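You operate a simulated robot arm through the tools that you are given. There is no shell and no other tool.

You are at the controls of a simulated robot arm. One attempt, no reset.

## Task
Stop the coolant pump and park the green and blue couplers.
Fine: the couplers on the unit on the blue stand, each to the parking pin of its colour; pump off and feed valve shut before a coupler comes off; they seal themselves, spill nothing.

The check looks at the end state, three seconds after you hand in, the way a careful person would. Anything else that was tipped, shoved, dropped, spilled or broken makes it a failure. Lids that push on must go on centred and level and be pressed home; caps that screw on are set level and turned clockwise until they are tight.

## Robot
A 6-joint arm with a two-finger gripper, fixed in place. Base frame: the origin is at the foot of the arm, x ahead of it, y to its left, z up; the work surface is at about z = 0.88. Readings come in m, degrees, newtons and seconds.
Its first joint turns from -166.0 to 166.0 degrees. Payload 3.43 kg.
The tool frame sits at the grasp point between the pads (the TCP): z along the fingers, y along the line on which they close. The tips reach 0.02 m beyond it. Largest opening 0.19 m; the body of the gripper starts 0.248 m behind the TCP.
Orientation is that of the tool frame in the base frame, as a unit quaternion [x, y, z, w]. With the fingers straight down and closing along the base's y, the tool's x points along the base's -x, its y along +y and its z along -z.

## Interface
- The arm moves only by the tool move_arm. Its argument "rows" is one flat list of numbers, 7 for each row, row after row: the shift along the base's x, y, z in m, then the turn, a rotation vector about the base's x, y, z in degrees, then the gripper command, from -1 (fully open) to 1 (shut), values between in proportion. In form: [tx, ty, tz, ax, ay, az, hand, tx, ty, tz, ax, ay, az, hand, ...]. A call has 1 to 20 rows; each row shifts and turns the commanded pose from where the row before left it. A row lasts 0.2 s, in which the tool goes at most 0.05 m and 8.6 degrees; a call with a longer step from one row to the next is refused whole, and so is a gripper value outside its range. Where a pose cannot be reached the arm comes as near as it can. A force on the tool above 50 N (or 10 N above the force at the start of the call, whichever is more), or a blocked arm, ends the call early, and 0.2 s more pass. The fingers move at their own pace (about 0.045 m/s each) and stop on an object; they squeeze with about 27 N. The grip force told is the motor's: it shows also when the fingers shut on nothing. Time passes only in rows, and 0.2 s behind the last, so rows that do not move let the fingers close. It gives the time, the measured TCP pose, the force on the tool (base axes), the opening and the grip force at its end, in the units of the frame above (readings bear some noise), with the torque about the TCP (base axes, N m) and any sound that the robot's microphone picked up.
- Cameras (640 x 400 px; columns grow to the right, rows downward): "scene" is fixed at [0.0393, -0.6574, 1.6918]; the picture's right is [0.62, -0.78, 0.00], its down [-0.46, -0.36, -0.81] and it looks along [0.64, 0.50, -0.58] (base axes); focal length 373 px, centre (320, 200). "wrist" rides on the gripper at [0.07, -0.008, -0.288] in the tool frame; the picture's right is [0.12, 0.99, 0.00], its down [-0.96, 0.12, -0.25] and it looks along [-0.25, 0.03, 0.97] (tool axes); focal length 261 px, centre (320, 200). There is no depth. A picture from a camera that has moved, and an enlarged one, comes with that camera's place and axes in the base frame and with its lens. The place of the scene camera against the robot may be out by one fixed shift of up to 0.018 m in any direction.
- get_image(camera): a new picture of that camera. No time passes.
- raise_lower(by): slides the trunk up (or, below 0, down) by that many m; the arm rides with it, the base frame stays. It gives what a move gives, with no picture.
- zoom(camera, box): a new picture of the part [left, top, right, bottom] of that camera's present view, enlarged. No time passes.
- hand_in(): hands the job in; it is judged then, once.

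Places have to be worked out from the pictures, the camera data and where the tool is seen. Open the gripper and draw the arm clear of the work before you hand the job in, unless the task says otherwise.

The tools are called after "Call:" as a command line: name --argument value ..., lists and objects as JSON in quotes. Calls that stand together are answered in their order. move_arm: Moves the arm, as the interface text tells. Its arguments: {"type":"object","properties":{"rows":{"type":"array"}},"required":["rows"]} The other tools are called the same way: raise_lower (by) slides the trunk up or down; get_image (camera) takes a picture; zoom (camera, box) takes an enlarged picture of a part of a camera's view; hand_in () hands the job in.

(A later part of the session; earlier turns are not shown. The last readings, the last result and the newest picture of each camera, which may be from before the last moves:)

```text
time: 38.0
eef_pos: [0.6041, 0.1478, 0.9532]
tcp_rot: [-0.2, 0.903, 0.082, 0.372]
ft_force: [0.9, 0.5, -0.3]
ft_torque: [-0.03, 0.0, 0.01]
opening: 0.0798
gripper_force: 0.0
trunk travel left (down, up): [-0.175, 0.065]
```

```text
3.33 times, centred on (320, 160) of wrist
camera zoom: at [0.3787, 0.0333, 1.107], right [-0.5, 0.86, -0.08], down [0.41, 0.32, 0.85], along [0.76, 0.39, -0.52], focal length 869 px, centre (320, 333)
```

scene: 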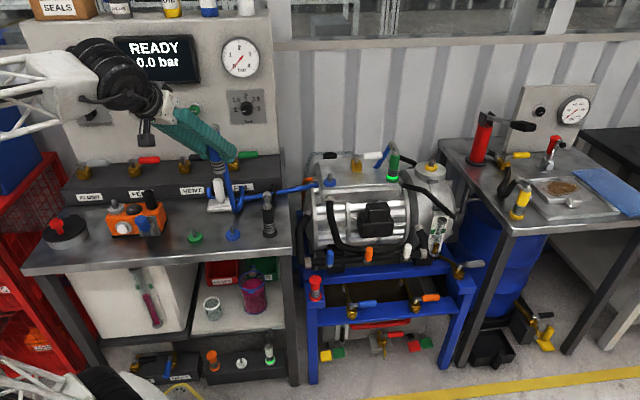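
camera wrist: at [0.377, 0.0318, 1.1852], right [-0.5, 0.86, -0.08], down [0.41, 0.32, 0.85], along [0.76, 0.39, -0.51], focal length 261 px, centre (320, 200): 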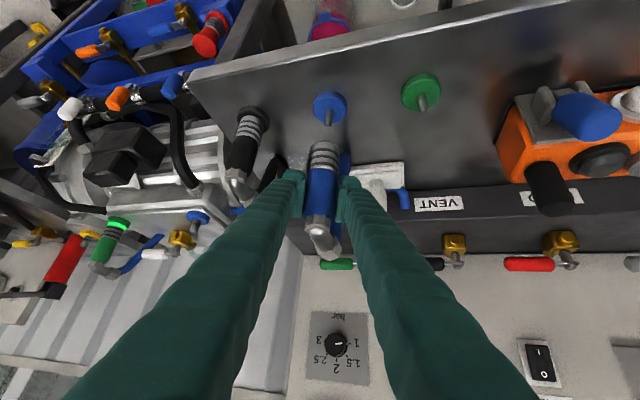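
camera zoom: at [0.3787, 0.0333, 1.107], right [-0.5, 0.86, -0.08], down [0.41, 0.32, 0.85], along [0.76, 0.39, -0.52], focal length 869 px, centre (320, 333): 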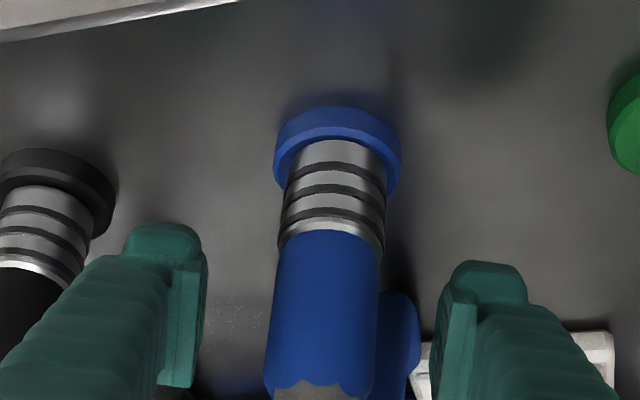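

The coupler stands on its pin. I zoom in to check it sits upright and fully down.

Call:
zoom --camera "scene" --box '[215, 200, 250, 245]'

Call:
zoom --camera "scene" --box '[252, 190, 287, 245]'

Call:
zoom --camera "wrist" --box '[295, 120, 355, 180]'

```text
8.89 times, centred on (232, 222) of scene
camera zoom: at [0.0393, -0.6574, 1.6918], right [0.62, -0.78, 0.0], down [-0.46, -0.36, -0.81], along [0.64, 0.5, -0.58], focal length 3315 px, centre (1098, 0)
```

zoom: 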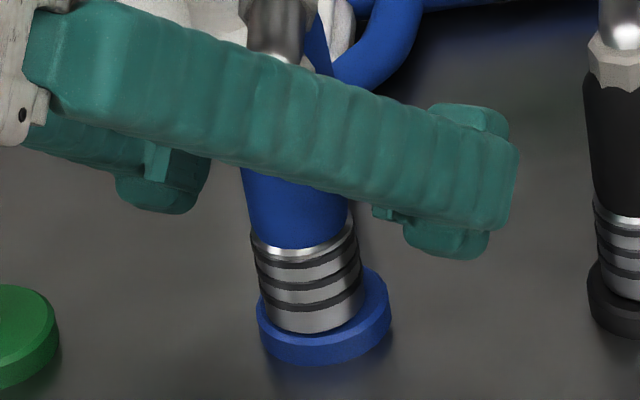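

```text
7.27 times, centred on (270, 218) of scene
camera zoom: at [0.0393, -0.6574, 1.6918], right [0.62, -0.78, 0.0], down [-0.46, -0.36, -0.81], along [0.64, 0.5, -0.58], focal length 2712 px, centre (687, 73)
```

zoom: 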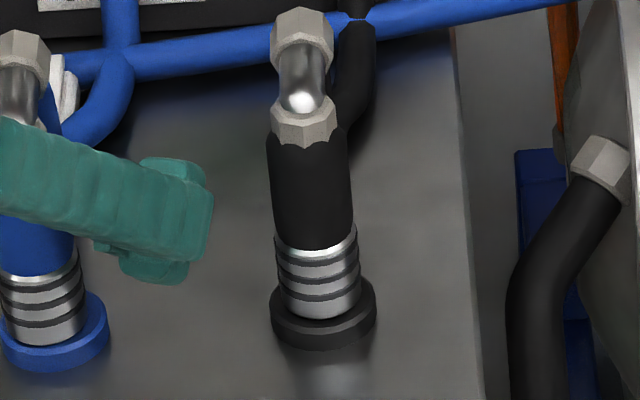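

```text
6.67 times, centred on (325, 150) of wrist
camera zoom: at [0.3787, 0.0333, 1.107], right [-0.5, 0.86, -0.08], down [0.41, 0.32, 0.85], along [0.76, 0.39, -0.52], focal length 1738 px, centre (287, 533)
```

zoom: 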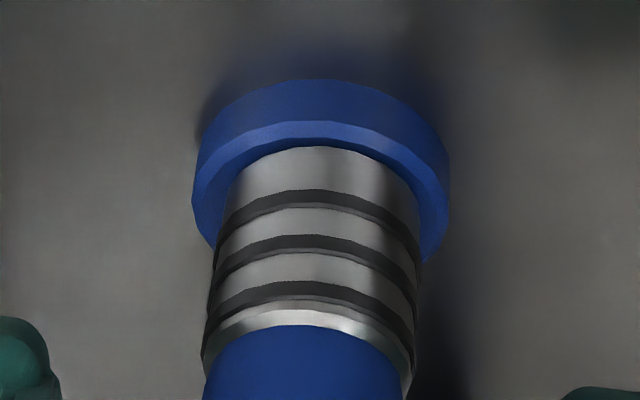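

The blue coupler is upright and flat on its disc. I retreat along the finger direction and then check it from further away.

Call:
move_arm --rows '[-0.0191, -0.0089, 0.0213, 0, 0, 0, 0.16, -0.0255, -0.0119, 0.0284, 0, 0, 0, 0.16, -0.0255, -0.0119, 0.0284, 0, 0, 0, 0.16, -0.0255, -0.0119, 0.0284, 0, 0, 0, 0.16, 0, 0, 0.04, 0, 0, 0, 0.16, 0, 0, 0.04, 0, 0, 0, 0.16]'

Call:
zoom --camera "scene" --box '[180, 160, 290, 250]'

Call:
get_image --camera "wrist"

```text
time: 39.4
eef_pos: [0.5085, 0.1026, 1.1397]
tcp_rot: [-0.2, 0.903, 0.082, 0.371]
ft_force: [-0.5, 0.1, 0.7]
ft_torque: [-0.02, 0.03, -0.03]
opening: 0.0801
gripper_force: 0.1
trunk travel left (down, up): [-0.175, 0.065]
```

```text
4.44 times, centred on (235, 205) of scene
camera zoom: at [0.0393, -0.6574, 1.6918], right [0.62, -0.78, 0.0], down [-0.46, -0.36, -0.81], along [0.64, 0.5, -0.58], focal length 1658 px, centre (698, 178)
```

zoom: 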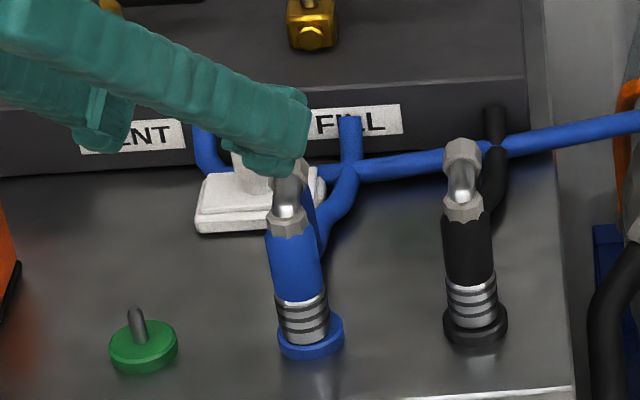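

```text
taken
camera wrist: at [0.2833, -0.0125, 1.2947], right [-0.5, 0.86, -0.08], down [0.41, 0.32, 0.85], along [0.76, 0.39, -0.52], focal length 261 px, centre (320, 200)
```

wrist: 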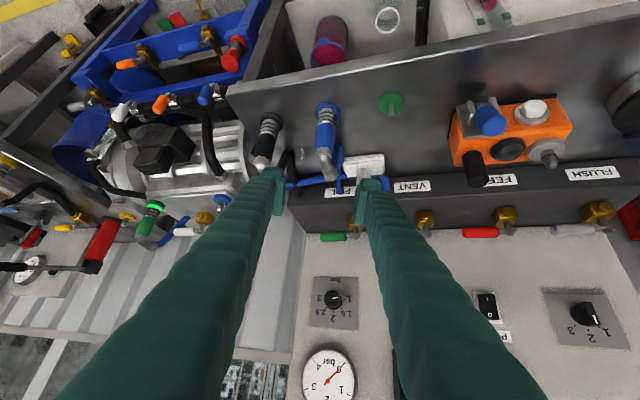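

I zoom in on the parked coupler from the wrist camera to judge how centred it is on its disc.

Call:
zoom --camera "wrist" --box '[290, 85, 360, 155]'

Call:
zoom --camera "scene" --box '[215, 215, 250, 245]'

Call:
zoom --camera "scene" --box '[252, 215, 287, 245]'

```text
5.71 times, centred on (325, 120) of wrist
camera zoom: at [0.2833, -0.0125, 1.2947], right [-0.5, 0.86, -0.08], down [0.41, 0.32, 0.85], along [0.76, 0.39, -0.52], focal length 1489 px, centre (291, 657)
```

zoom: 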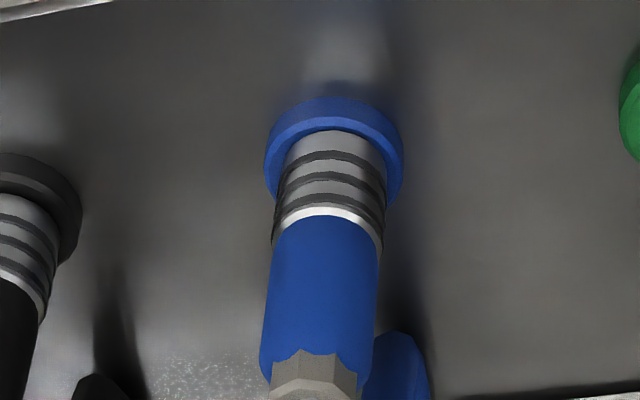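

```text
13.33 times, centred on (232, 230) of scene
camera zoom: at [0.0393, -0.6574, 1.6918], right [0.62, -0.78, 0.0], down [-0.46, -0.36, -0.81], along [0.64, 0.5, -0.58], focal length 4972 px, centre (1487, -200)
```

zoom: 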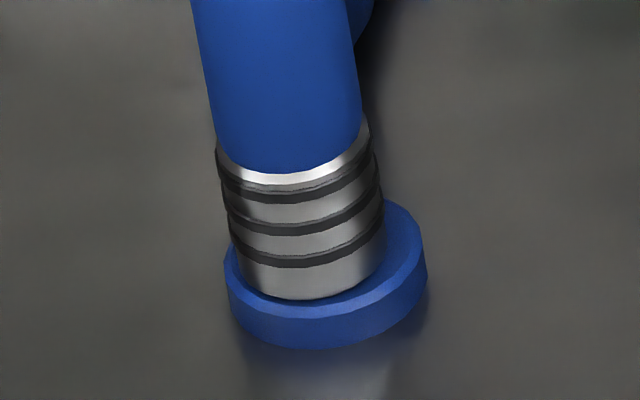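

```text
13.33 times, centred on (270, 230) of scene
camera zoom: at [0.0393, -0.6574, 1.6918], right [0.62, -0.78, 0.0], down [-0.46, -0.36, -0.81], along [0.64, 0.5, -0.58], focal length 4972 px, centre (993, -200)
```

zoom: 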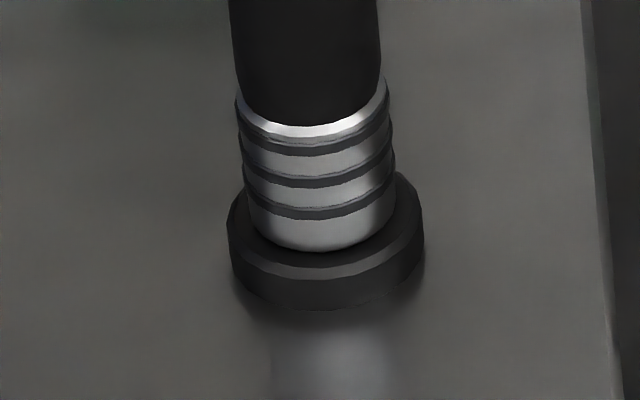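

It is seated and vertical, but compared with the black parked one it sits about 4 mm towards the robot within the pin's slop. I go back in along the same path, regrip, and centre it.

Call:
move_arm --rows '[0, 0, -0.04, 0, 0, 0, 0.16, 0, 0, -0.04, 0, 0, 0, 0.16, 0.0255, 0.0119, -0.0284, 0, 0, 0, 0.16, 0.0255, 0.0119, -0.0284, 0, 0, 0, 0.16, 0.0255, 0.0119, -0.0284, 0, 0, 0, 0.16, 0.0191, 0.0089, -0.0203, 0, 0, 0, 0.16, 0, 0, 0, 0, 0, 0, 0.16]'

Call:
zoom --camera "wrist" --box '[250, 100, 390, 220]'

```text
time: 41.0
eef_pos: [0.6039, 0.1483, 0.9525]
tcp_rot: [-0.2, 0.903, 0.082, 0.371]
ft_force: [-0.9, 0.0, 0.4]
ft_torque: [-0.02, -0.03, -0.01]
opening: 0.0795
gripper_force: 0.0
trunk travel left (down, up): [-0.175, 0.065]
```

```text
3.33 times, centred on (320, 160) of wrist
camera zoom: at [0.3789, 0.0329, 1.1075], right [-0.5, 0.86, -0.08], down [0.41, 0.32, 0.85], along [0.76, 0.39, -0.52], focal length 869 px, centre (320, 333)
```

zoom: 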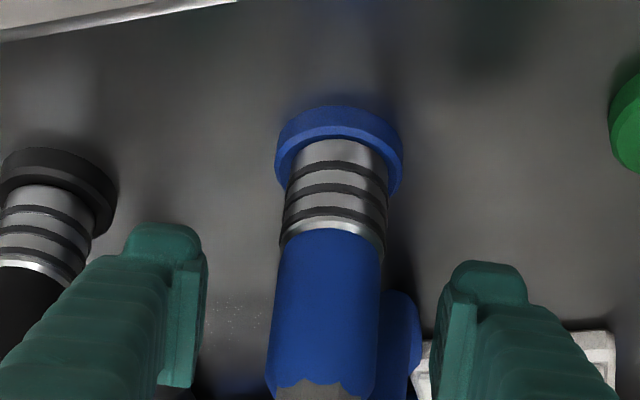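

Back at the same spot, centred on the sleeve. I close, lift a millimetre, shift 4 mm in x, set it down and look before releasing.

Call:
move_arm --rows '[0, 0, 0, 0, 0, 0, 1, 0, 0, 0, 0, 0, 0, 1, 0, 0, 0, 0, 0, 0, 1, 0, 0, 0, 0, 0, 0, 1, 0, 0, 0, 0, 0, 0, 1, 0, 0, 0.002, 0, 0, 0, 1, 0.002, 0.0003, 0, 0, 0, 0, 1, 0.002, 0.0003, 0, 0, 0, 0, 1]'

Call:
zoom --camera "scene" --box '[215, 215, 250, 245]'

Call:
zoom --camera "wrist" --box '[295, 120, 355, 180]'

```text
time: 42.8
eef_pos: [0.6074, 0.1481, 0.9541]
tcp_rot: [-0.201, 0.902, 0.082, 0.373]
ft_force: [-0.5, -1.6, -2.9]
ft_torque: [-0.01, -0.05, 0.05]
opening: 0.0312
gripper_force: 27.0
trunk travel left (down, up): [-0.175, 0.065]
```

```text
13.33 times, centred on (232, 230) of scene
camera zoom: at [0.0393, -0.6574, 1.6918], right [0.62, -0.78, 0.0], down [-0.46, -0.36, -0.81], along [0.64, 0.5, -0.58], focal length 4972 px, centre (1487, -200)
```

zoom: 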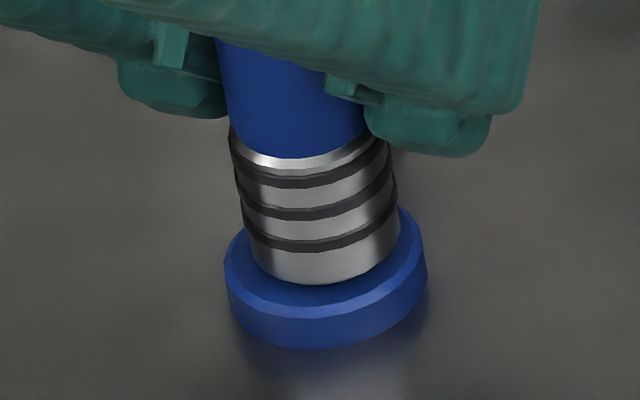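

```text
6.67 times, centred on (325, 150) of wrist
camera zoom: at [0.3828, 0.0337, 1.1098], right [-0.5, 0.86, -0.08], down [0.41, 0.32, 0.85], along [0.76, 0.39, -0.51], focal length 1738 px, centre (287, 533)
```

zoom: 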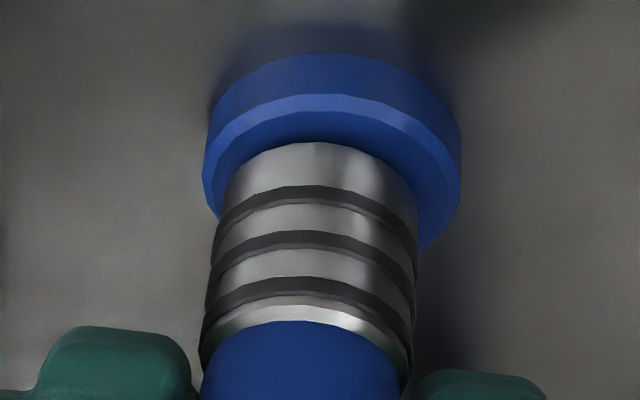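

Now it is centred on the disc in the scene view, like the black one. I set it down, relax and release.

Call:
move_arm --rows '[0, 0, -0.002, 0, 0, 0, 1, 0, 0, -0.001, 0, 0, 0, 1, 0, 0, 0, 0, 0, 0, 1, 0, 0, 0.0005, 0, 0, 0, 0.5, 0, 0, 0, 0, 0, 0, 0.16, 0, 0, 0, 0, 0, 0, 0.16, 0, 0, 0, 0, 0, 0, 0.16, 0, 0, 0, 0, 0, 0, 0.16]'

Call:
zoom --camera "scene" --box '[215, 215, 250, 245]'

Call:
zoom --camera "wrist" --box '[295, 120, 355, 180]'

```text
time: 44.6
eef_pos: [0.6076, 0.1473, 0.9532]
tcp_rot: [-0.2, 0.902, 0.083, 0.372]
ft_force: [-0.3, -0.5, 0.0]
ft_torque: [0.02, 0.01, 0.03]
opening: 0.0798
gripper_force: 0.1
trunk travel left (down, up): [-0.175, 0.065]
```

```text
13.33 times, centred on (232, 230) of scene
camera zoom: at [0.0393, -0.6574, 1.6918], right [0.62, -0.78, 0.0], down [-0.46, -0.36, -0.81], along [0.64, 0.5, -0.58], focal length 4972 px, centre (1487, -200)
```

zoom: 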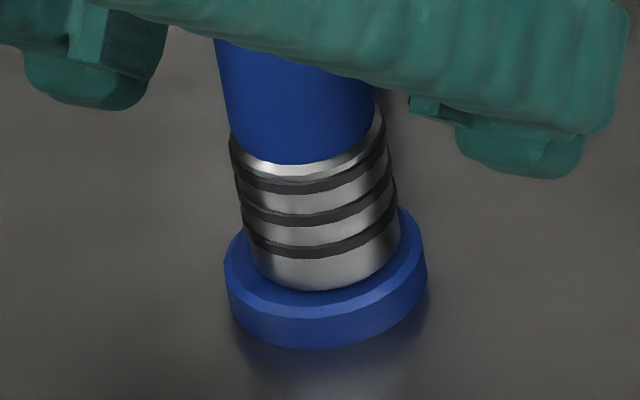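

```text
6.67 times, centred on (325, 150) of wrist
camera zoom: at [0.3826, 0.0338, 1.1077], right [-0.5, 0.86, -0.08], down [0.41, 0.32, 0.85], along [0.76, 0.39, -0.51], focal length 1738 px, centre (287, 533)
```

zoom: 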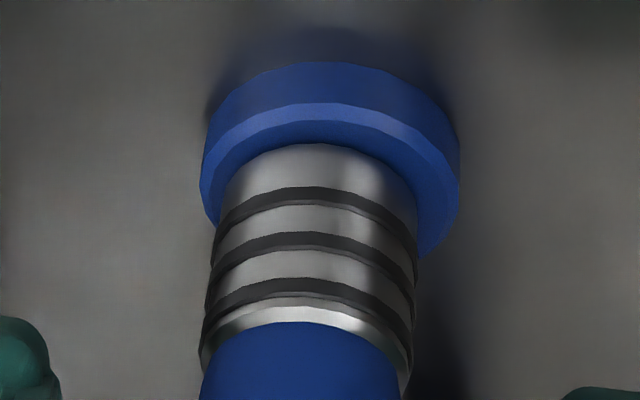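

The blue coupler is parked and centred. I retreat along the fingers, rise, and travel towards the green coupler on the unit.

Call:
move_arm --rows '[-0.0208, -0.0097, 0.023, 0, 0, 0, 0.16, -0.0208, -0.0097, 0.023, 0, 0, 0, 0.16, -0.0208, -0.0097, 0.023, 0, 0, 0, 0.16, -0.0208, -0.0097, 0.023, 0, 0, 0, 0.16, 0, 0, 0.04, 0, 0, 0, 0.16, 0, 0, 0.04, 0, 0, 0, 0.16, 0, 0, 0.04, 0, 0, 0, 0.16, 0, 0, 0.04, 0, 0, 0, 0.16, 0.0354, -0.0241, 0, 0, 0, -5, 0.16, 0.0354, -0.0241, 0, 0, 0, -5, 0.16, 0.0354, -0.0241, 0, 0, 0, 0, 0.16, 0.0354, -0.0241, 0, 0, 0, 0, 0.16, 0.0354, -0.0241, 0, 0, 0, 0, 0.16, 0.0354, -0.0241, 0, 0, 0, 0, 0.16, 0.0354, -0.0241, 0, 0, 0, 0, 0.16, 0.0354, -0.0241, 0, 0, 0, 0, 0.16, 0.0354, -0.0241, 0, 0, 0, 0, 0.16, 0.0354, -0.0241, 0, 0, 0, 0, 0.16, 0.0354, -0.0241, 0, 0, 0, 0, 0.16, 0.0354, -0.0241, 0, 0, 0, 0, 0.16]'

Call:
get_image --camera "wrist"

Call:
get_image --camera "scene"

```text
time: 48.8
eef_pos: [0.9508, -0.1792, 1.208]
tcp_rot: [-0.121, 0.916, 0.05, 0.379]
ft_force: [-0.5, 1.3, 1.0]
ft_torque: [-0.13, 0.0, -0.08]
opening: 0.0799
gripper_force: 0.0
trunk travel left (down, up): [-0.175, 0.065]
```

```text
taken
camera wrist: at [0.7082, -0.2532, 1.3616], right [-0.34, 0.94, -0.09], down [0.46, 0.24, 0.85], along [0.82, 0.25, -0.51], focal length 261 px, centre (320, 200)
```

wrist: 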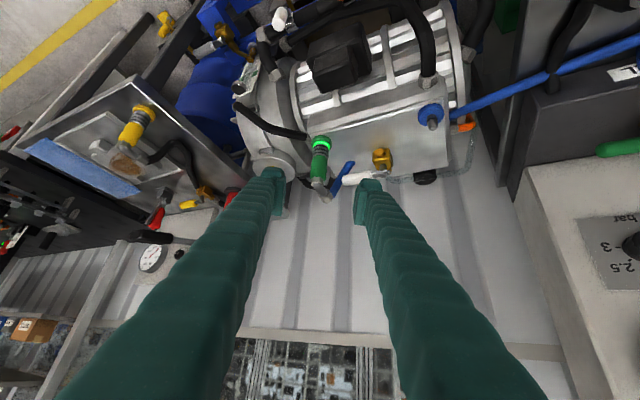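

```text
taken
```

scene: 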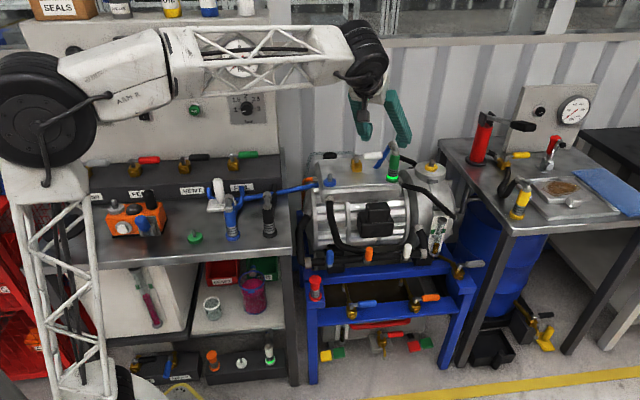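

The green coupler is ahead; its elbow and the white valve handle lie behind it. I turn back to 25° azimuth for more room beside the white handle, narrow the fingers a little, and line up about 16 cm out.

Call:
move_arm --rows '[0.0215, 0.002, -0.0193, 0, 0, 5, 0.3, 0.0215, 0.002, -0.0193, 0, 0, 5, 0.3, 0.0215, 0.002, -0.0193, 0, 0, 0, 0.3, 0.0215, 0.002, -0.0191, 0, 0, 0, 0.3, 0, 0, 0, 0, 0, 0, 0.3]'

Call:
get_image --camera "wrist"

Call:
zoom --camera "wrist" --box '[250, 110, 390, 230]'

Call:
zoom --camera "scene" --box '[320, 80, 440, 200]'

```text
time: 50.0
eef_pos: [1.0362, -0.1729, 1.1282]
tcp_rot: [-0.2, 0.903, 0.082, 0.372]
ft_force: [-0.3, 0.1, 0.1]
ft_torque: [0.0, -0.03, 0.01]
opening: 0.0665
gripper_force: 0.0
trunk travel left (down, up): [-0.175, 0.065]
```

```text
taken
camera wrist: at [0.8111, -0.2868, 1.2821], right [-0.5, 0.86, -0.08], down [0.41, 0.32, 0.85], along [0.76, 0.39, -0.51], focal length 261 px, centre (320, 200)
```

wrist: 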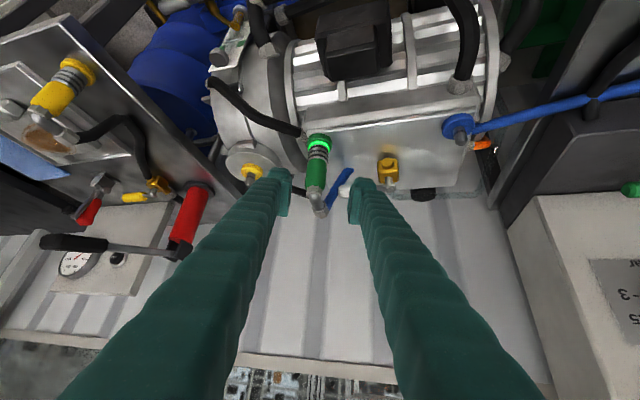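

```text
3.33 times, centred on (320, 170) of wrist
camera zoom: at [0.8111, -0.2868, 1.2821], right [-0.5, 0.86, -0.08], down [0.41, 0.32, 0.85], along [0.76, 0.39, -0.51], focal length 869 px, centre (320, 300)
```

zoom: 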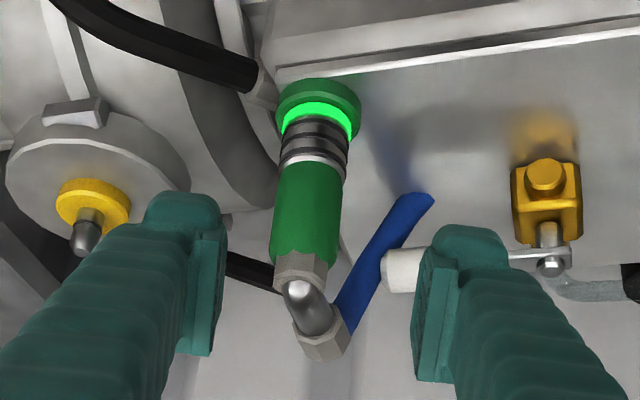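

```text
3.33 times, centred on (380, 140) of scene
camera zoom: at [0.0393, -0.6574, 1.6918], right [0.62, -0.78, 0.0], down [-0.46, -0.36, -0.81], along [0.64, 0.5, -0.58], focal length 1243 px, centre (120, 400)
```

zoom: 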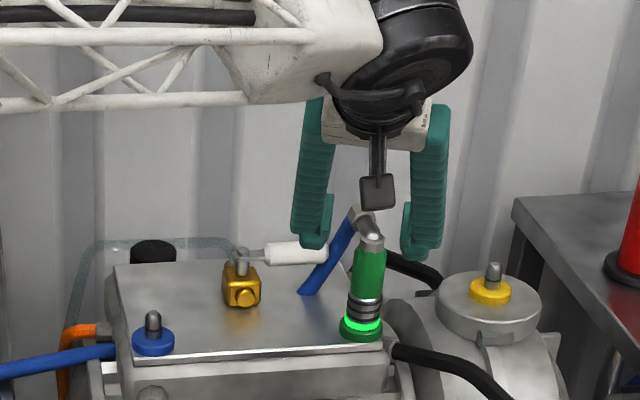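

The green sleeve is about 6 mm to the right of the tool plane, with its axis near (1.143, -0.130); the white handle leaves ample room. I correct sideways and advance 10 cm.

Call:
move_arm --rows '[0.0166, 0.0061, -0.0178, 0, 0, 0, 0.3, 0.0166, 0.0061, -0.0178, 0, 0, 0, 0.3, 0.0165, 0.0061, -0.0178, 0, 0, 0, 0.3, 0.0165, 0.006, -0.0177, 0, 0, 0, 0.3]'

Call:
zoom --camera "wrist" --box '[250, 110, 390, 230]'

Call:
zoom --camera "scene" --box '[340, 120, 440, 200]'

```text
time: 51.0
eef_pos: [1.1011, -0.1453, 1.0593]
tcp_rot: [-0.2, 0.902, 0.081, 0.372]
ft_force: [-0.6, -0.9, 0.6]
ft_torque: [-0.04, 0.02, 0.0]
opening: 0.0665
gripper_force: 0.1
trunk travel left (down, up): [-0.175, 0.065]
```

```text
3.33 times, centred on (320, 170) of wrist
camera zoom: at [0.8764, -0.2609, 1.2129], right [-0.5, 0.86, -0.09], down [0.41, 0.32, 0.85], along [0.76, 0.39, -0.51], focal length 869 px, centre (320, 300)
```

zoom: 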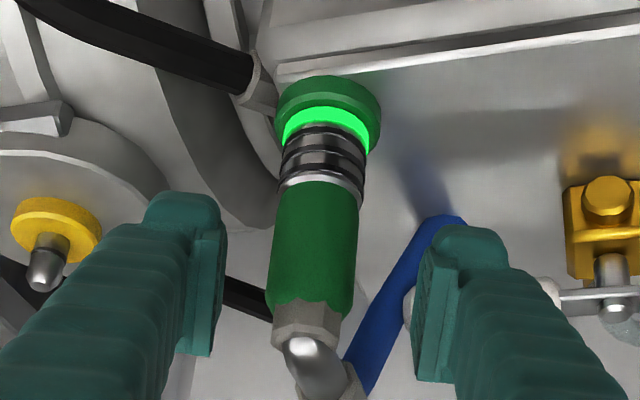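

```text
5.00 times, centred on (390, 160) of scene
camera zoom: at [0.0393, -0.6574, 1.6918], right [0.62, -0.78, 0.0], down [-0.46, -0.36, -0.81], along [0.64, 0.5, -0.58], focal length 1865 px, centre (-30, 400)
```

zoom: 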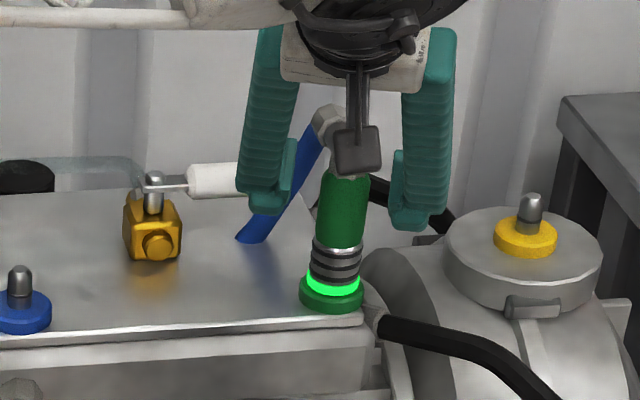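

Centred to within 2 mm and clear of the white handle. I advance the last 6 cm to straddle the sleeve.

Call:
move_arm --rows '[0.013, 0.0054, -0.0156, 0, 0, 0, 0.3, 0.013, 0.0054, -0.0156, 0, 0, 0, 0.3, 0.013, 0.0054, -0.0155, 0, 0, 0, 0.3, 0, 0, 0, 0, 0, 0, 0.3]'

Call:
zoom --camera "wrist" --box '[250, 110, 390, 230]'

Call:
zoom --camera "scene" --box '[340, 120, 440, 200]'

```text
time: 52.0
eef_pos: [1.1395, -0.1317, 1.0095]
tcp_rot: [-0.2, 0.903, 0.083, 0.372]
ft_force: [-1.0, -0.3, -0.4]
ft_torque: [-0.03, -0.01, -0.02]
opening: 0.0665
gripper_force: 0.1
trunk travel left (down, up): [-0.175, 0.065]
```

```text
3.33 times, centred on (320, 170) of wrist
camera zoom: at [0.9149, -0.2473, 1.1645], right [-0.5, 0.86, -0.08], down [0.41, 0.32, 0.85], along [0.76, 0.39, -0.51], focal length 869 px, centre (320, 300)
```

zoom: 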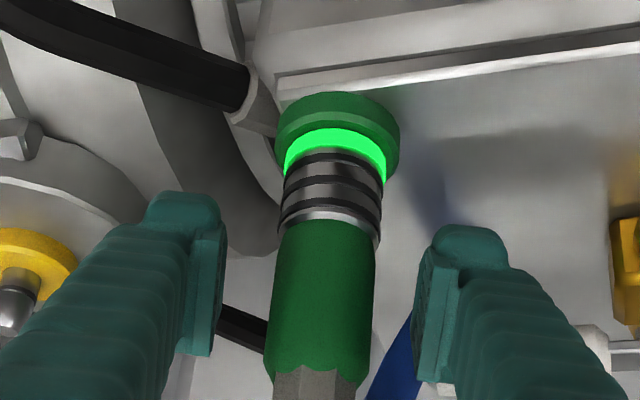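

```text
5.00 times, centred on (390, 160) of scene
camera zoom: at [0.0393, -0.6574, 1.6918], right [0.62, -0.78, 0.0], down [-0.46, -0.36, -0.81], along [0.64, 0.5, -0.58], focal length 1865 px, centre (-30, 400)
```

zoom: 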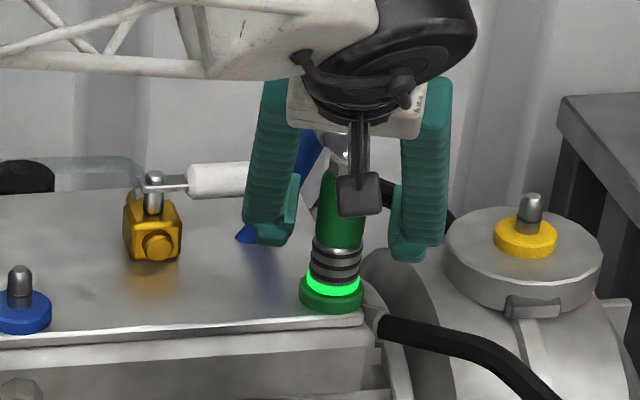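

The sleeve is between the pads with clear space all round. I close the grip.

Call:
move_arm --rows '[0, 0, 0, 0, 0, 0, 1, 0, 0, 0, 0, 0, 0, 1, 0, 0, 0, 0, 0, 0, 1, 0, 0, 0, 0, 0, 0, 1, 0, 0, 0, 0, 0, 0, 1]'

Call:
zoom --camera "wrist" --box '[250, 110, 390, 230]'

Call:
zoom --camera "scene" --box '[340, 120, 440, 200]'

```text
time: 53.2
eef_pos: [1.1397, -0.1327, 1.0112]
tcp_rot: [-0.2, 0.902, 0.083, 0.372]
ft_force: [0.2, -0.3, 0.9]
ft_torque: [-0.01, -0.07, 0.08]
opening: 0.0336
gripper_force: 27.6
trunk travel left (down, up): [-0.175, 0.065]
```

```text
3.33 times, centred on (320, 170) of wrist
camera zoom: at [0.9148, -0.2473, 1.1647], right [-0.5, 0.86, -0.08], down [0.41, 0.32, 0.85], along [0.76, 0.39, -0.51], focal length 869 px, centre (320, 300)
```

zoom: 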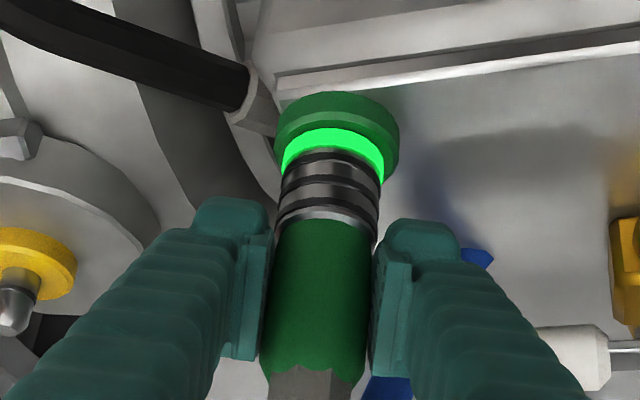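

```text
5.00 times, centred on (390, 160) of scene
camera zoom: at [0.0393, -0.6574, 1.6918], right [0.62, -0.78, 0.0], down [-0.46, -0.36, -0.81], along [0.64, 0.5, -0.58], focal length 1865 px, centre (-30, 400)
```

zoom: 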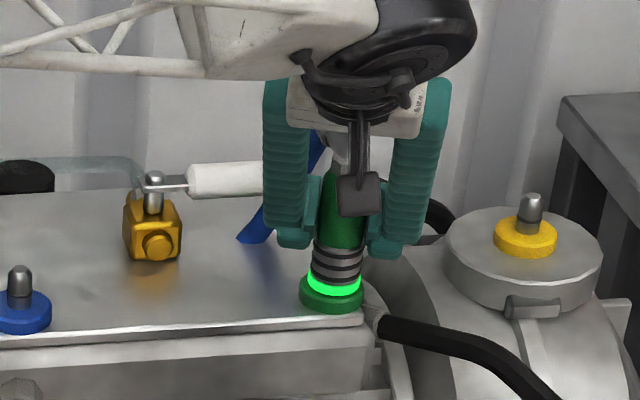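

Gripped (33.6 mm). I pull straight up gently.

Call:
move_arm --rows '[0, 0, 0.004, 0, 0, 0, 1, 0, 0, 0.004, 0, 0, 0, 1, 0, 0, 0.004, 0, 0, 0, 1]'

Call:
zoom --camera "wrist" --box '[250, 110, 390, 230]'

Call:
zoom --camera "scene" --box '[340, 120, 440, 200]'

```text
time: 54.0
eef_pos: [1.1405, -0.1333, 1.0217]
tcp_rot: [-0.201, 0.902, 0.083, 0.372]
ft_force: [0.4, 0.7, -3.5]
ft_torque: [0.0, 0.02, 0.03]
opening: 0.0337
gripper_force: 26.8
trunk travel left (down, up): [-0.175, 0.065]
```

```text
3.33 times, centred on (320, 170) of wrist
camera zoom: at [0.9155, -0.2469, 1.1759], right [-0.5, 0.86, -0.08], down [0.41, 0.32, 0.85], along [0.76, 0.39, -0.52], focal length 869 px, centre (320, 300)
```

zoom: 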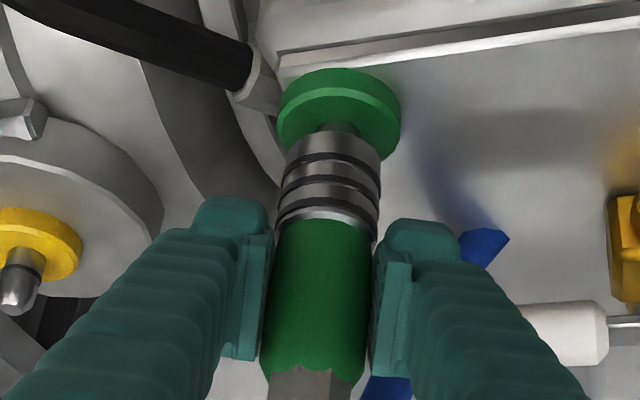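

```text
5.00 times, centred on (390, 160) of scene
camera zoom: at [0.0393, -0.6574, 1.6918], right [0.62, -0.78, 0.0], down [-0.46, -0.36, -0.81], along [0.64, 0.5, -0.58], focal length 1865 px, centre (-30, 400)
```

zoom: 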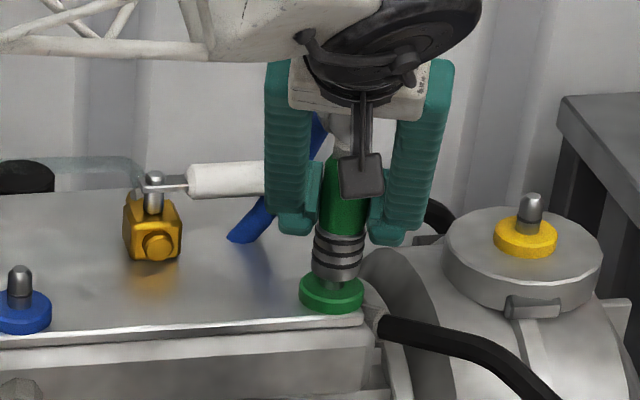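

The green coupler has released cleanly. I lift it well clear and check that the white handle stays untouched.

Call:
move_arm --rows '[0, 0, 0.015, 0, 0, 0, 1, 0, 0, 0.02, 0, 0, 0, 1, 0, 0, 0.02, 0, 0, 0, 1, 0, 0, 0.025, 0, 0, 0, 1, 0, 0, 0.025, 0, 0, 0, 1, 0, 0, 0.025, 0, 0, 0, 1, 0, 0, 0.025, 0, 0, 0, 1, 0, 0, 0.025, 0, 0, 0, 1]'

Call:
get_image --camera "scene"

Call:
get_image --camera "wrist"

```text
time: 55.8
eef_pos: [1.1399, -0.131, 1.2025]
tcp_rot: [-0.2, 0.903, 0.082, 0.371]
ft_force: [-0.9, -0.5, -4.0]
ft_torque: [0.01, 0.0, 0.0]
opening: 0.0332
gripper_force: 26.9
trunk travel left (down, up): [-0.175, 0.065]
```

```text
taken
```

scene: 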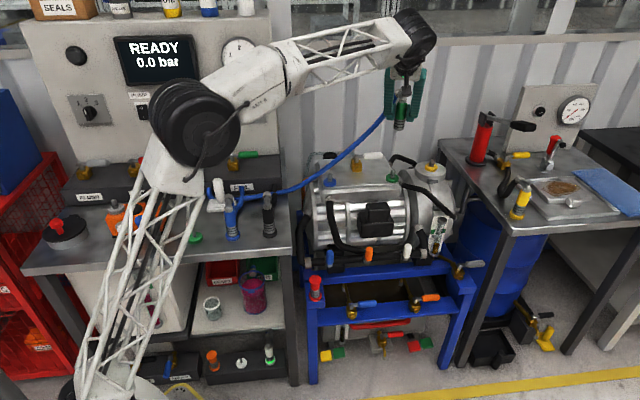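

```text
taken
camera wrist: at [0.9151, -0.2454, 1.3574], right [-0.5, 0.86, -0.08], down [0.41, 0.32, 0.85], along [0.76, 0.39, -0.52], focal length 261 px, centre (320, 200)
```

wrist: 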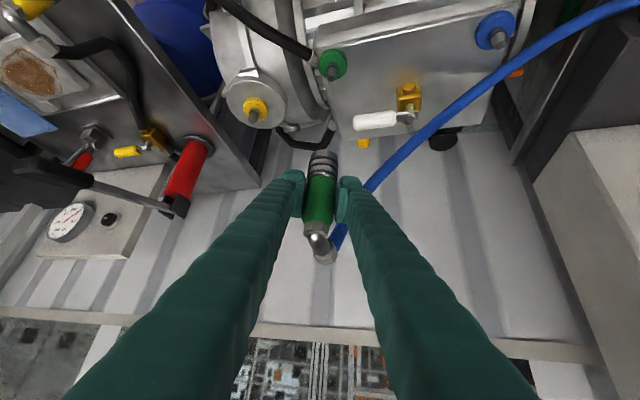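

The unit now shows both bare pins and nothing else disturbed. I carry the green coupler across to the bench above the green parking pin.

Call:
move_arm --rows '[-0.015, 0.0086, 0, 0, 0, 0, 1, -0.03, 0.0172, 0, 0, 0, 0, 1, -0.036, 0.0207, 0, 0, 0, 0, 1, -0.036, 0.0207, 0, 0, 0, 0, 1, -0.036, 0.0207, 0, 0, 0, 0, 1, -0.036, 0.0207, 0, 0, 0, 0, 1, -0.036, 0.0207, 0, 0, 0, 0, 1, -0.036, 0.0207, 0, 0, 0, 0, 1, -0.036, 0.0207, 0, 0, 0, 0, 1, -0.036, 0.0207, 0, 0, 0, 0, 1, -0.036, 0.0207, 0, 0, 0, 0, 1, -0.036, 0.0207, 0, 0, 0, 0, 1, -0.036, 0.0207, 0, 0, 0, 0, 1, -0.036, 0.0207, 0, 0, 0, 0, 1, -0.036, 0.0207, 0, 0, 0, 0, 1, -0.036, 0.0207, 0, 0, 0, 0, 1, -0.036, 0.0207, 0, 0, 0, 0, 1, -0.025, 0.0143, 0, 0, 0, 0, 1, -0.0, 0.0, 0, 0, 0, 0, 1]'

Call:
get_image --camera "wrist"

Call:
zoom --camera "scene" --box '[150, 120, 290, 250]'

```text
time: 59.8
eef_pos: [0.5301, 0.2225, 1.1998]
tcp_rot: [-0.201, 0.903, 0.083, 0.372]
ft_force: [0.6, 1.7, -2.9]
ft_torque: [-0.02, 0.04, 0.0]
opening: 0.0329
gripper_force: 26.9
trunk travel left (down, up): [-0.175, 0.065]
```

```text
taken
camera wrist: at [0.306, 0.1076, 1.3557], right [-0.5, 0.86, -0.08], down [0.41, 0.32, 0.85], along [0.76, 0.39, -0.52], focal length 261 px, centre (320, 200)
```

wrist: 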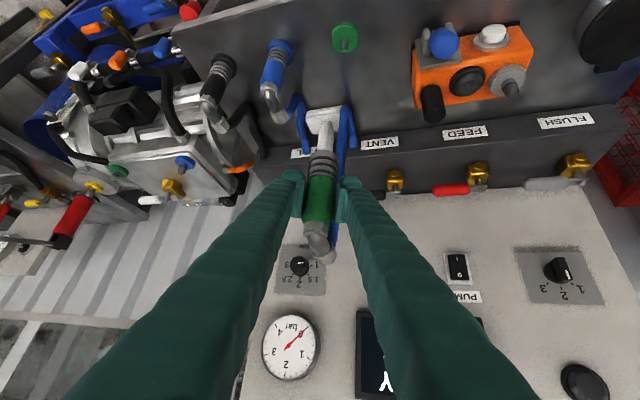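

```text
3.08 times, centred on (220, 185) of scene
camera zoom: at [0.0393, -0.6574, 1.6918], right [0.62, -0.78, 0.0], down [-0.46, -0.36, -0.81], along [0.64, 0.5, -0.58], focal length 1148 px, centre (628, 246)
```

zoom: 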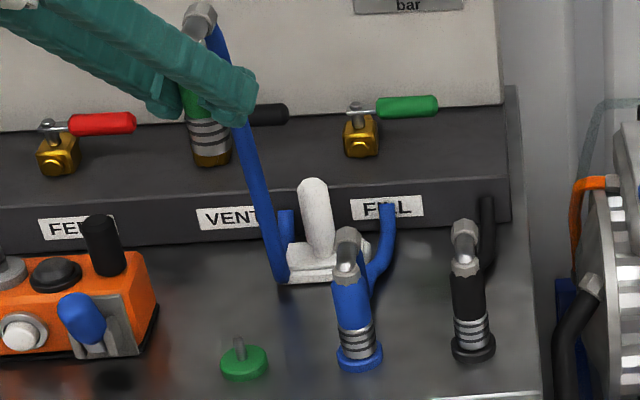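

I measure the green pin and the held coupler in the wrist view, to compare with the blue placement which I now know exactly.

Call:
zoom --camera "wrist" --box '[305, 10, 385, 70]'

Call:
zoom --camera "wrist" --box '[280, 120, 360, 180]'

```text
6.67 times, centred on (345, 40) of wrist
camera zoom: at [0.306, 0.1076, 1.3557], right [-0.5, 0.86, -0.08], down [0.41, 0.32, 0.85], along [0.76, 0.39, -0.52], focal length 1738 px, centre (153, 1267)
```

zoom: 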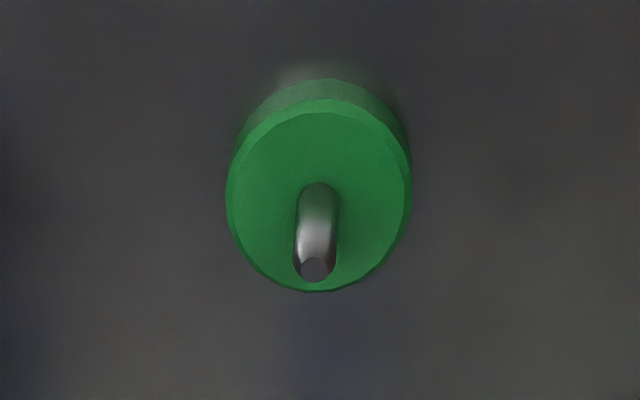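

```text
6.67 times, centred on (320, 150) of wrist
camera zoom: at [0.306, 0.1076, 1.3557], right [-0.5, 0.86, -0.08], down [0.41, 0.32, 0.85], along [0.76, 0.39, -0.52], focal length 1738 px, centre (320, 533)
```

zoom: 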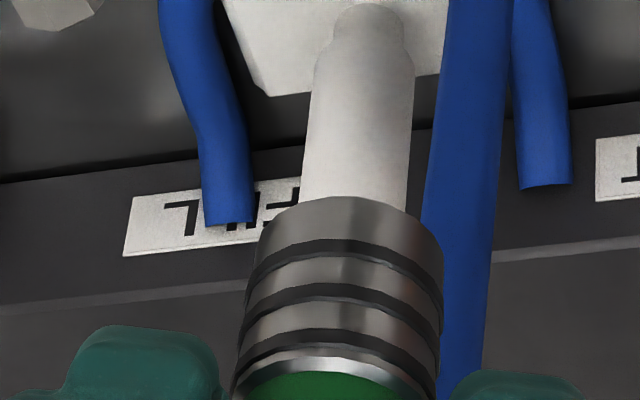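

Comparing with the blue placement, the green pin is at about (0.510, 0.228), and this coupler sits about 13 mm further forward in the grip. The TCP should therefore be near (0.509, 0.225). I move there and lower to about 4 cm above the pin.

Call:
move_arm --rows '[-0.0107, 0.0013, -0.02, 0, 0, 0, 1, -0.0106, 0.0013, -0.03, 0, 0, 0, 1, 0, 0, -0.04, 0, 0, 0, 1, 0, 0, -0.04, 0, 0, 0, 1, 0, 0, -0.025, 0, 0, 0, 1, 0, 0, -0.012, 0, 0, 0, 1, 0, 0, 0, 0, 0, 0, 1]'

Call:
zoom --camera "scene" --box '[175, 195, 215, 250]'

Call:
zoom --camera "wrist" --box '[300, 85, 350, 165]'

Call:
get_image --camera "wrist"

```text
time: 61.4
eef_pos: [0.5103, 0.2231, 1.0347]
tcp_rot: [-0.2, 0.903, 0.081, 0.373]
ft_force: [0.5, 0.6, -3.2]
ft_torque: [-0.02, 0.05, 0.0]
opening: 0.0328
gripper_force: 27.0
trunk travel left (down, up): [-0.175, 0.065]
```

```text
7.27 times, centred on (195, 222) of scene
camera zoom: at [0.0393, -0.6574, 1.6918], right [0.62, -0.78, 0.0], down [-0.46, -0.36, -0.81], along [0.64, 0.5, -0.58], focal length 2712 px, centre (1229, 36)
```

zoom: 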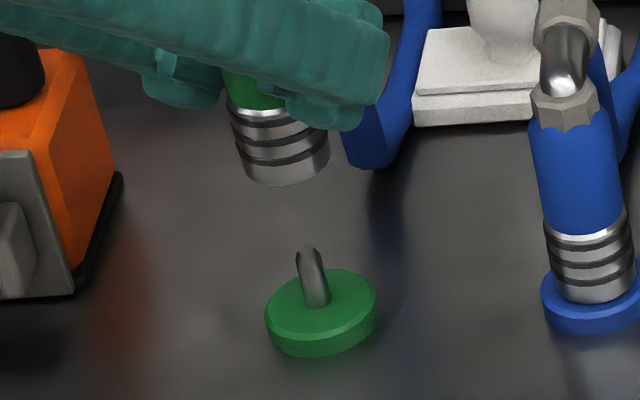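

```text
5.00 times, centred on (325, 125) of wrist
camera zoom: at [0.2846, 0.1079, 1.1889], right [-0.5, 0.86, -0.08], down [0.41, 0.32, 0.85], along [0.76, 0.39, -0.51], focal length 1303 px, centre (295, 575)
```

zoom: 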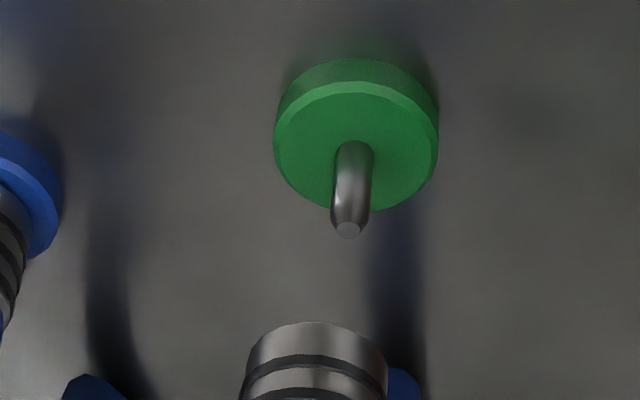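

```text
taken
camera wrist: at [0.2846, 0.1079, 1.1889], right [-0.5, 0.86, -0.08], down [0.41, 0.32, 0.85], along [0.76, 0.39, -0.51], focal length 261 px, centre (320, 200)
```

wrist: 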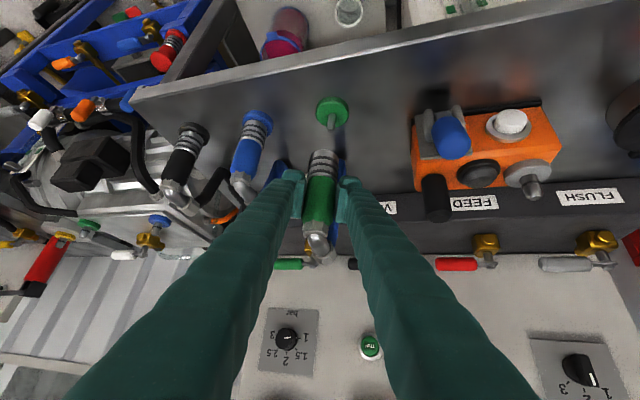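

Both views, corrected with what I learned from blue, suggest a small shift of about 2 mm to the left. I apply it and lower to just above the pin tip.

Call:
move_arm --rows '[-0.0012, 0.0017, -0.012, 0, 0, 0, 1, 0, 0, -0.015, 0, 0, 0, 1, 0, 0, -0.012, 0, 0, 0, 1, 0, 0, 0, 0, 0, 0, 1]'

Call:
zoom --camera "scene" --box '[175, 205, 215, 250]'

Call:
zoom --camera "wrist" --box '[295, 105, 355, 165]'

```text
time: 62.4
eef_pos: [0.5074, 0.2225, 0.9969]
tcp_rot: [-0.2, 0.903, 0.082, 0.371]
ft_force: [-0.3, -0.5, -2.4]
ft_torque: [-0.01, -0.01, 0.01]
opening: 0.0331
gripper_force: 26.7
trunk travel left (down, up): [-0.175, 0.065]
```

```text
8.89 times, centred on (195, 228) of scene
camera zoom: at [0.0393, -0.6574, 1.6918], right [0.62, -0.78, 0.0], down [-0.46, -0.36, -0.81], along [0.64, 0.5, -0.58], focal length 3315 px, centre (1431, -44)
```

zoom: 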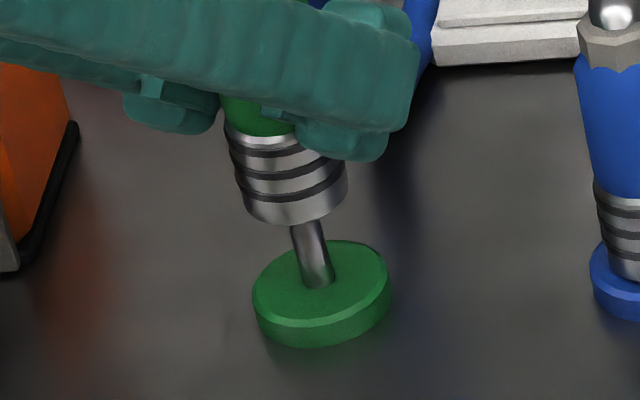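

```text
6.67 times, centred on (325, 135) of wrist
camera zoom: at [0.2829, 0.1088, 1.1505], right [-0.5, 0.86, -0.08], down [0.41, 0.32, 0.85], along [0.76, 0.39, -0.52], focal length 1738 px, centre (287, 633)
```

zoom: 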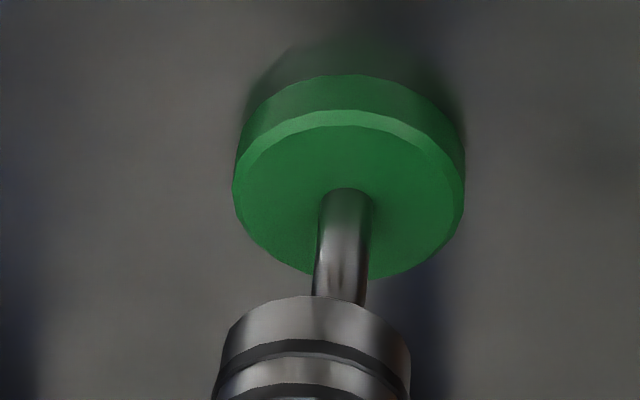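

Both views agree within a millimetre. I lower slowly onto the pin.

Call:
move_arm --rows '[0, 0, -0.004, 0, 0, 0, 1, 0, 0, -0.004, 0, 0, 0, 1, 0, 0, -0.004, 0, 0, 0, 1, 0, 0, -0.004, 0, 0, 0, 1, 0, 0, -0.004, 0, 0, 0, 1]'

Call:
zoom --camera "scene" --box '[175, 205, 215, 250]'

Call:
zoom --camera "wrist" --box '[295, 105, 355, 165]'

```text
time: 63.6
eef_pos: [0.5087, 0.2234, 0.9764]
tcp_rot: [-0.201, 0.903, 0.083, 0.371]
ft_force: [-0.7, 0.4, -4.3]
ft_torque: [0.03, 0.0, 0.02]
opening: 0.0331
gripper_force: 27.2
trunk travel left (down, up): [-0.175, 0.065]
```

```text
8.89 times, centred on (195, 228) of scene
camera zoom: at [0.0393, -0.6574, 1.6918], right [0.62, -0.78, 0.0], down [-0.46, -0.36, -0.81], along [0.64, 0.5, -0.58], focal length 3315 px, centre (1431, -44)
```

zoom: 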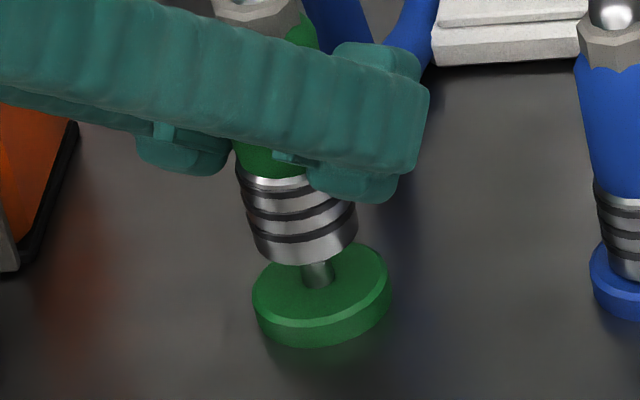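

```text
6.67 times, centred on (325, 135) of wrist
camera zoom: at [0.2833, 0.1093, 1.1314], right [-0.5, 0.86, -0.08], down [0.41, 0.32, 0.85], along [0.76, 0.39, -0.51], focal length 1738 px, centre (287, 633)
```

zoom: 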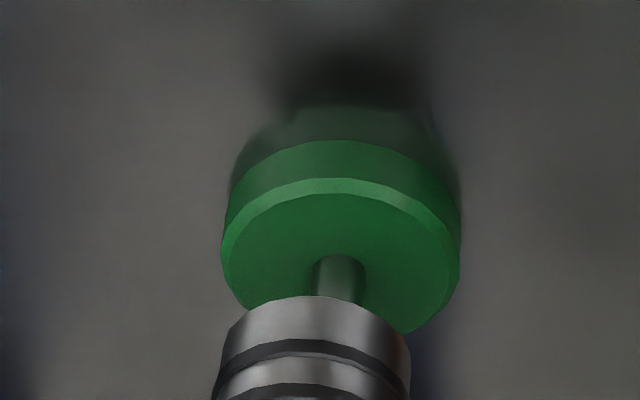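

The pin is inside with no contact force. I continue down.

Call:
move_arm --rows '[0, 0, -0.004, 0, 0, 0, 1, 0, 0, -0.004, 0, 0, 0, 1, 0, 0, -0.004, 0, 0, 0, 1, 0, 0, -0.003, 0, 0, 0, 1]'

Call:
zoom --camera "scene" --box '[175, 205, 215, 250]'

Call:
zoom --camera "wrist" --box '[295, 105, 355, 165]'

```text
time: 64.6
eef_pos: [0.5075, 0.223, 0.9615]
tcp_rot: [-0.2, 0.903, 0.082, 0.373]
ft_force: [-0.1, -0.3, -3.5]
ft_torque: [0.02, 0.04, 0.01]
opening: 0.033
gripper_force: 26.6
trunk travel left (down, up): [-0.175, 0.065]
```

```text
8.89 times, centred on (195, 228) of scene
camera zoom: at [0.0393, -0.6574, 1.6918], right [0.62, -0.78, 0.0], down [-0.46, -0.36, -0.81], along [0.64, 0.5, -0.58], focal length 3315 px, centre (1431, -44)
```

zoom: 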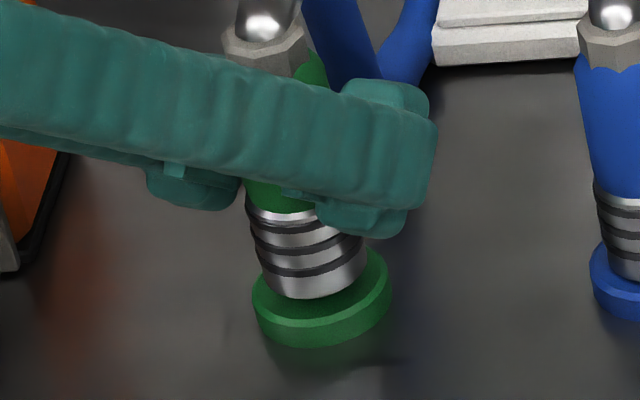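

```text
6.67 times, centred on (325, 135) of wrist
camera zoom: at [0.2832, 0.1091, 1.116], right [-0.5, 0.86, -0.08], down [0.41, 0.32, 0.85], along [0.76, 0.39, -0.52], focal length 1738 px, centre (287, 633)
```

zoom: 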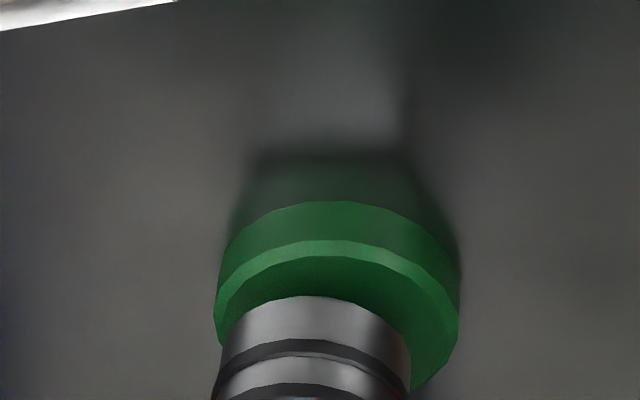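

Nearly down and centred. A few more millimetres until it bottoms out.

Call:
move_arm --rows '[0, 0, -0.003, 0, 0, 0, 1, 0, 0, -0.002, 0, 0, 0, 1, 0, 0, -0.002, 0, 0, 0, 1]'

```text
time: 65.4
eef_pos: [0.5083, 0.2239, 0.9536]
tcp_rot: [-0.2, 0.903, 0.083, 0.372]
ft_force: [0.1, -0.8, -3.1]
ft_torque: [-0.03, 0.03, 0.0]
opening: 0.0332
gripper_force: 26.5
trunk travel left (down, up): [-0.175, 0.065]
```

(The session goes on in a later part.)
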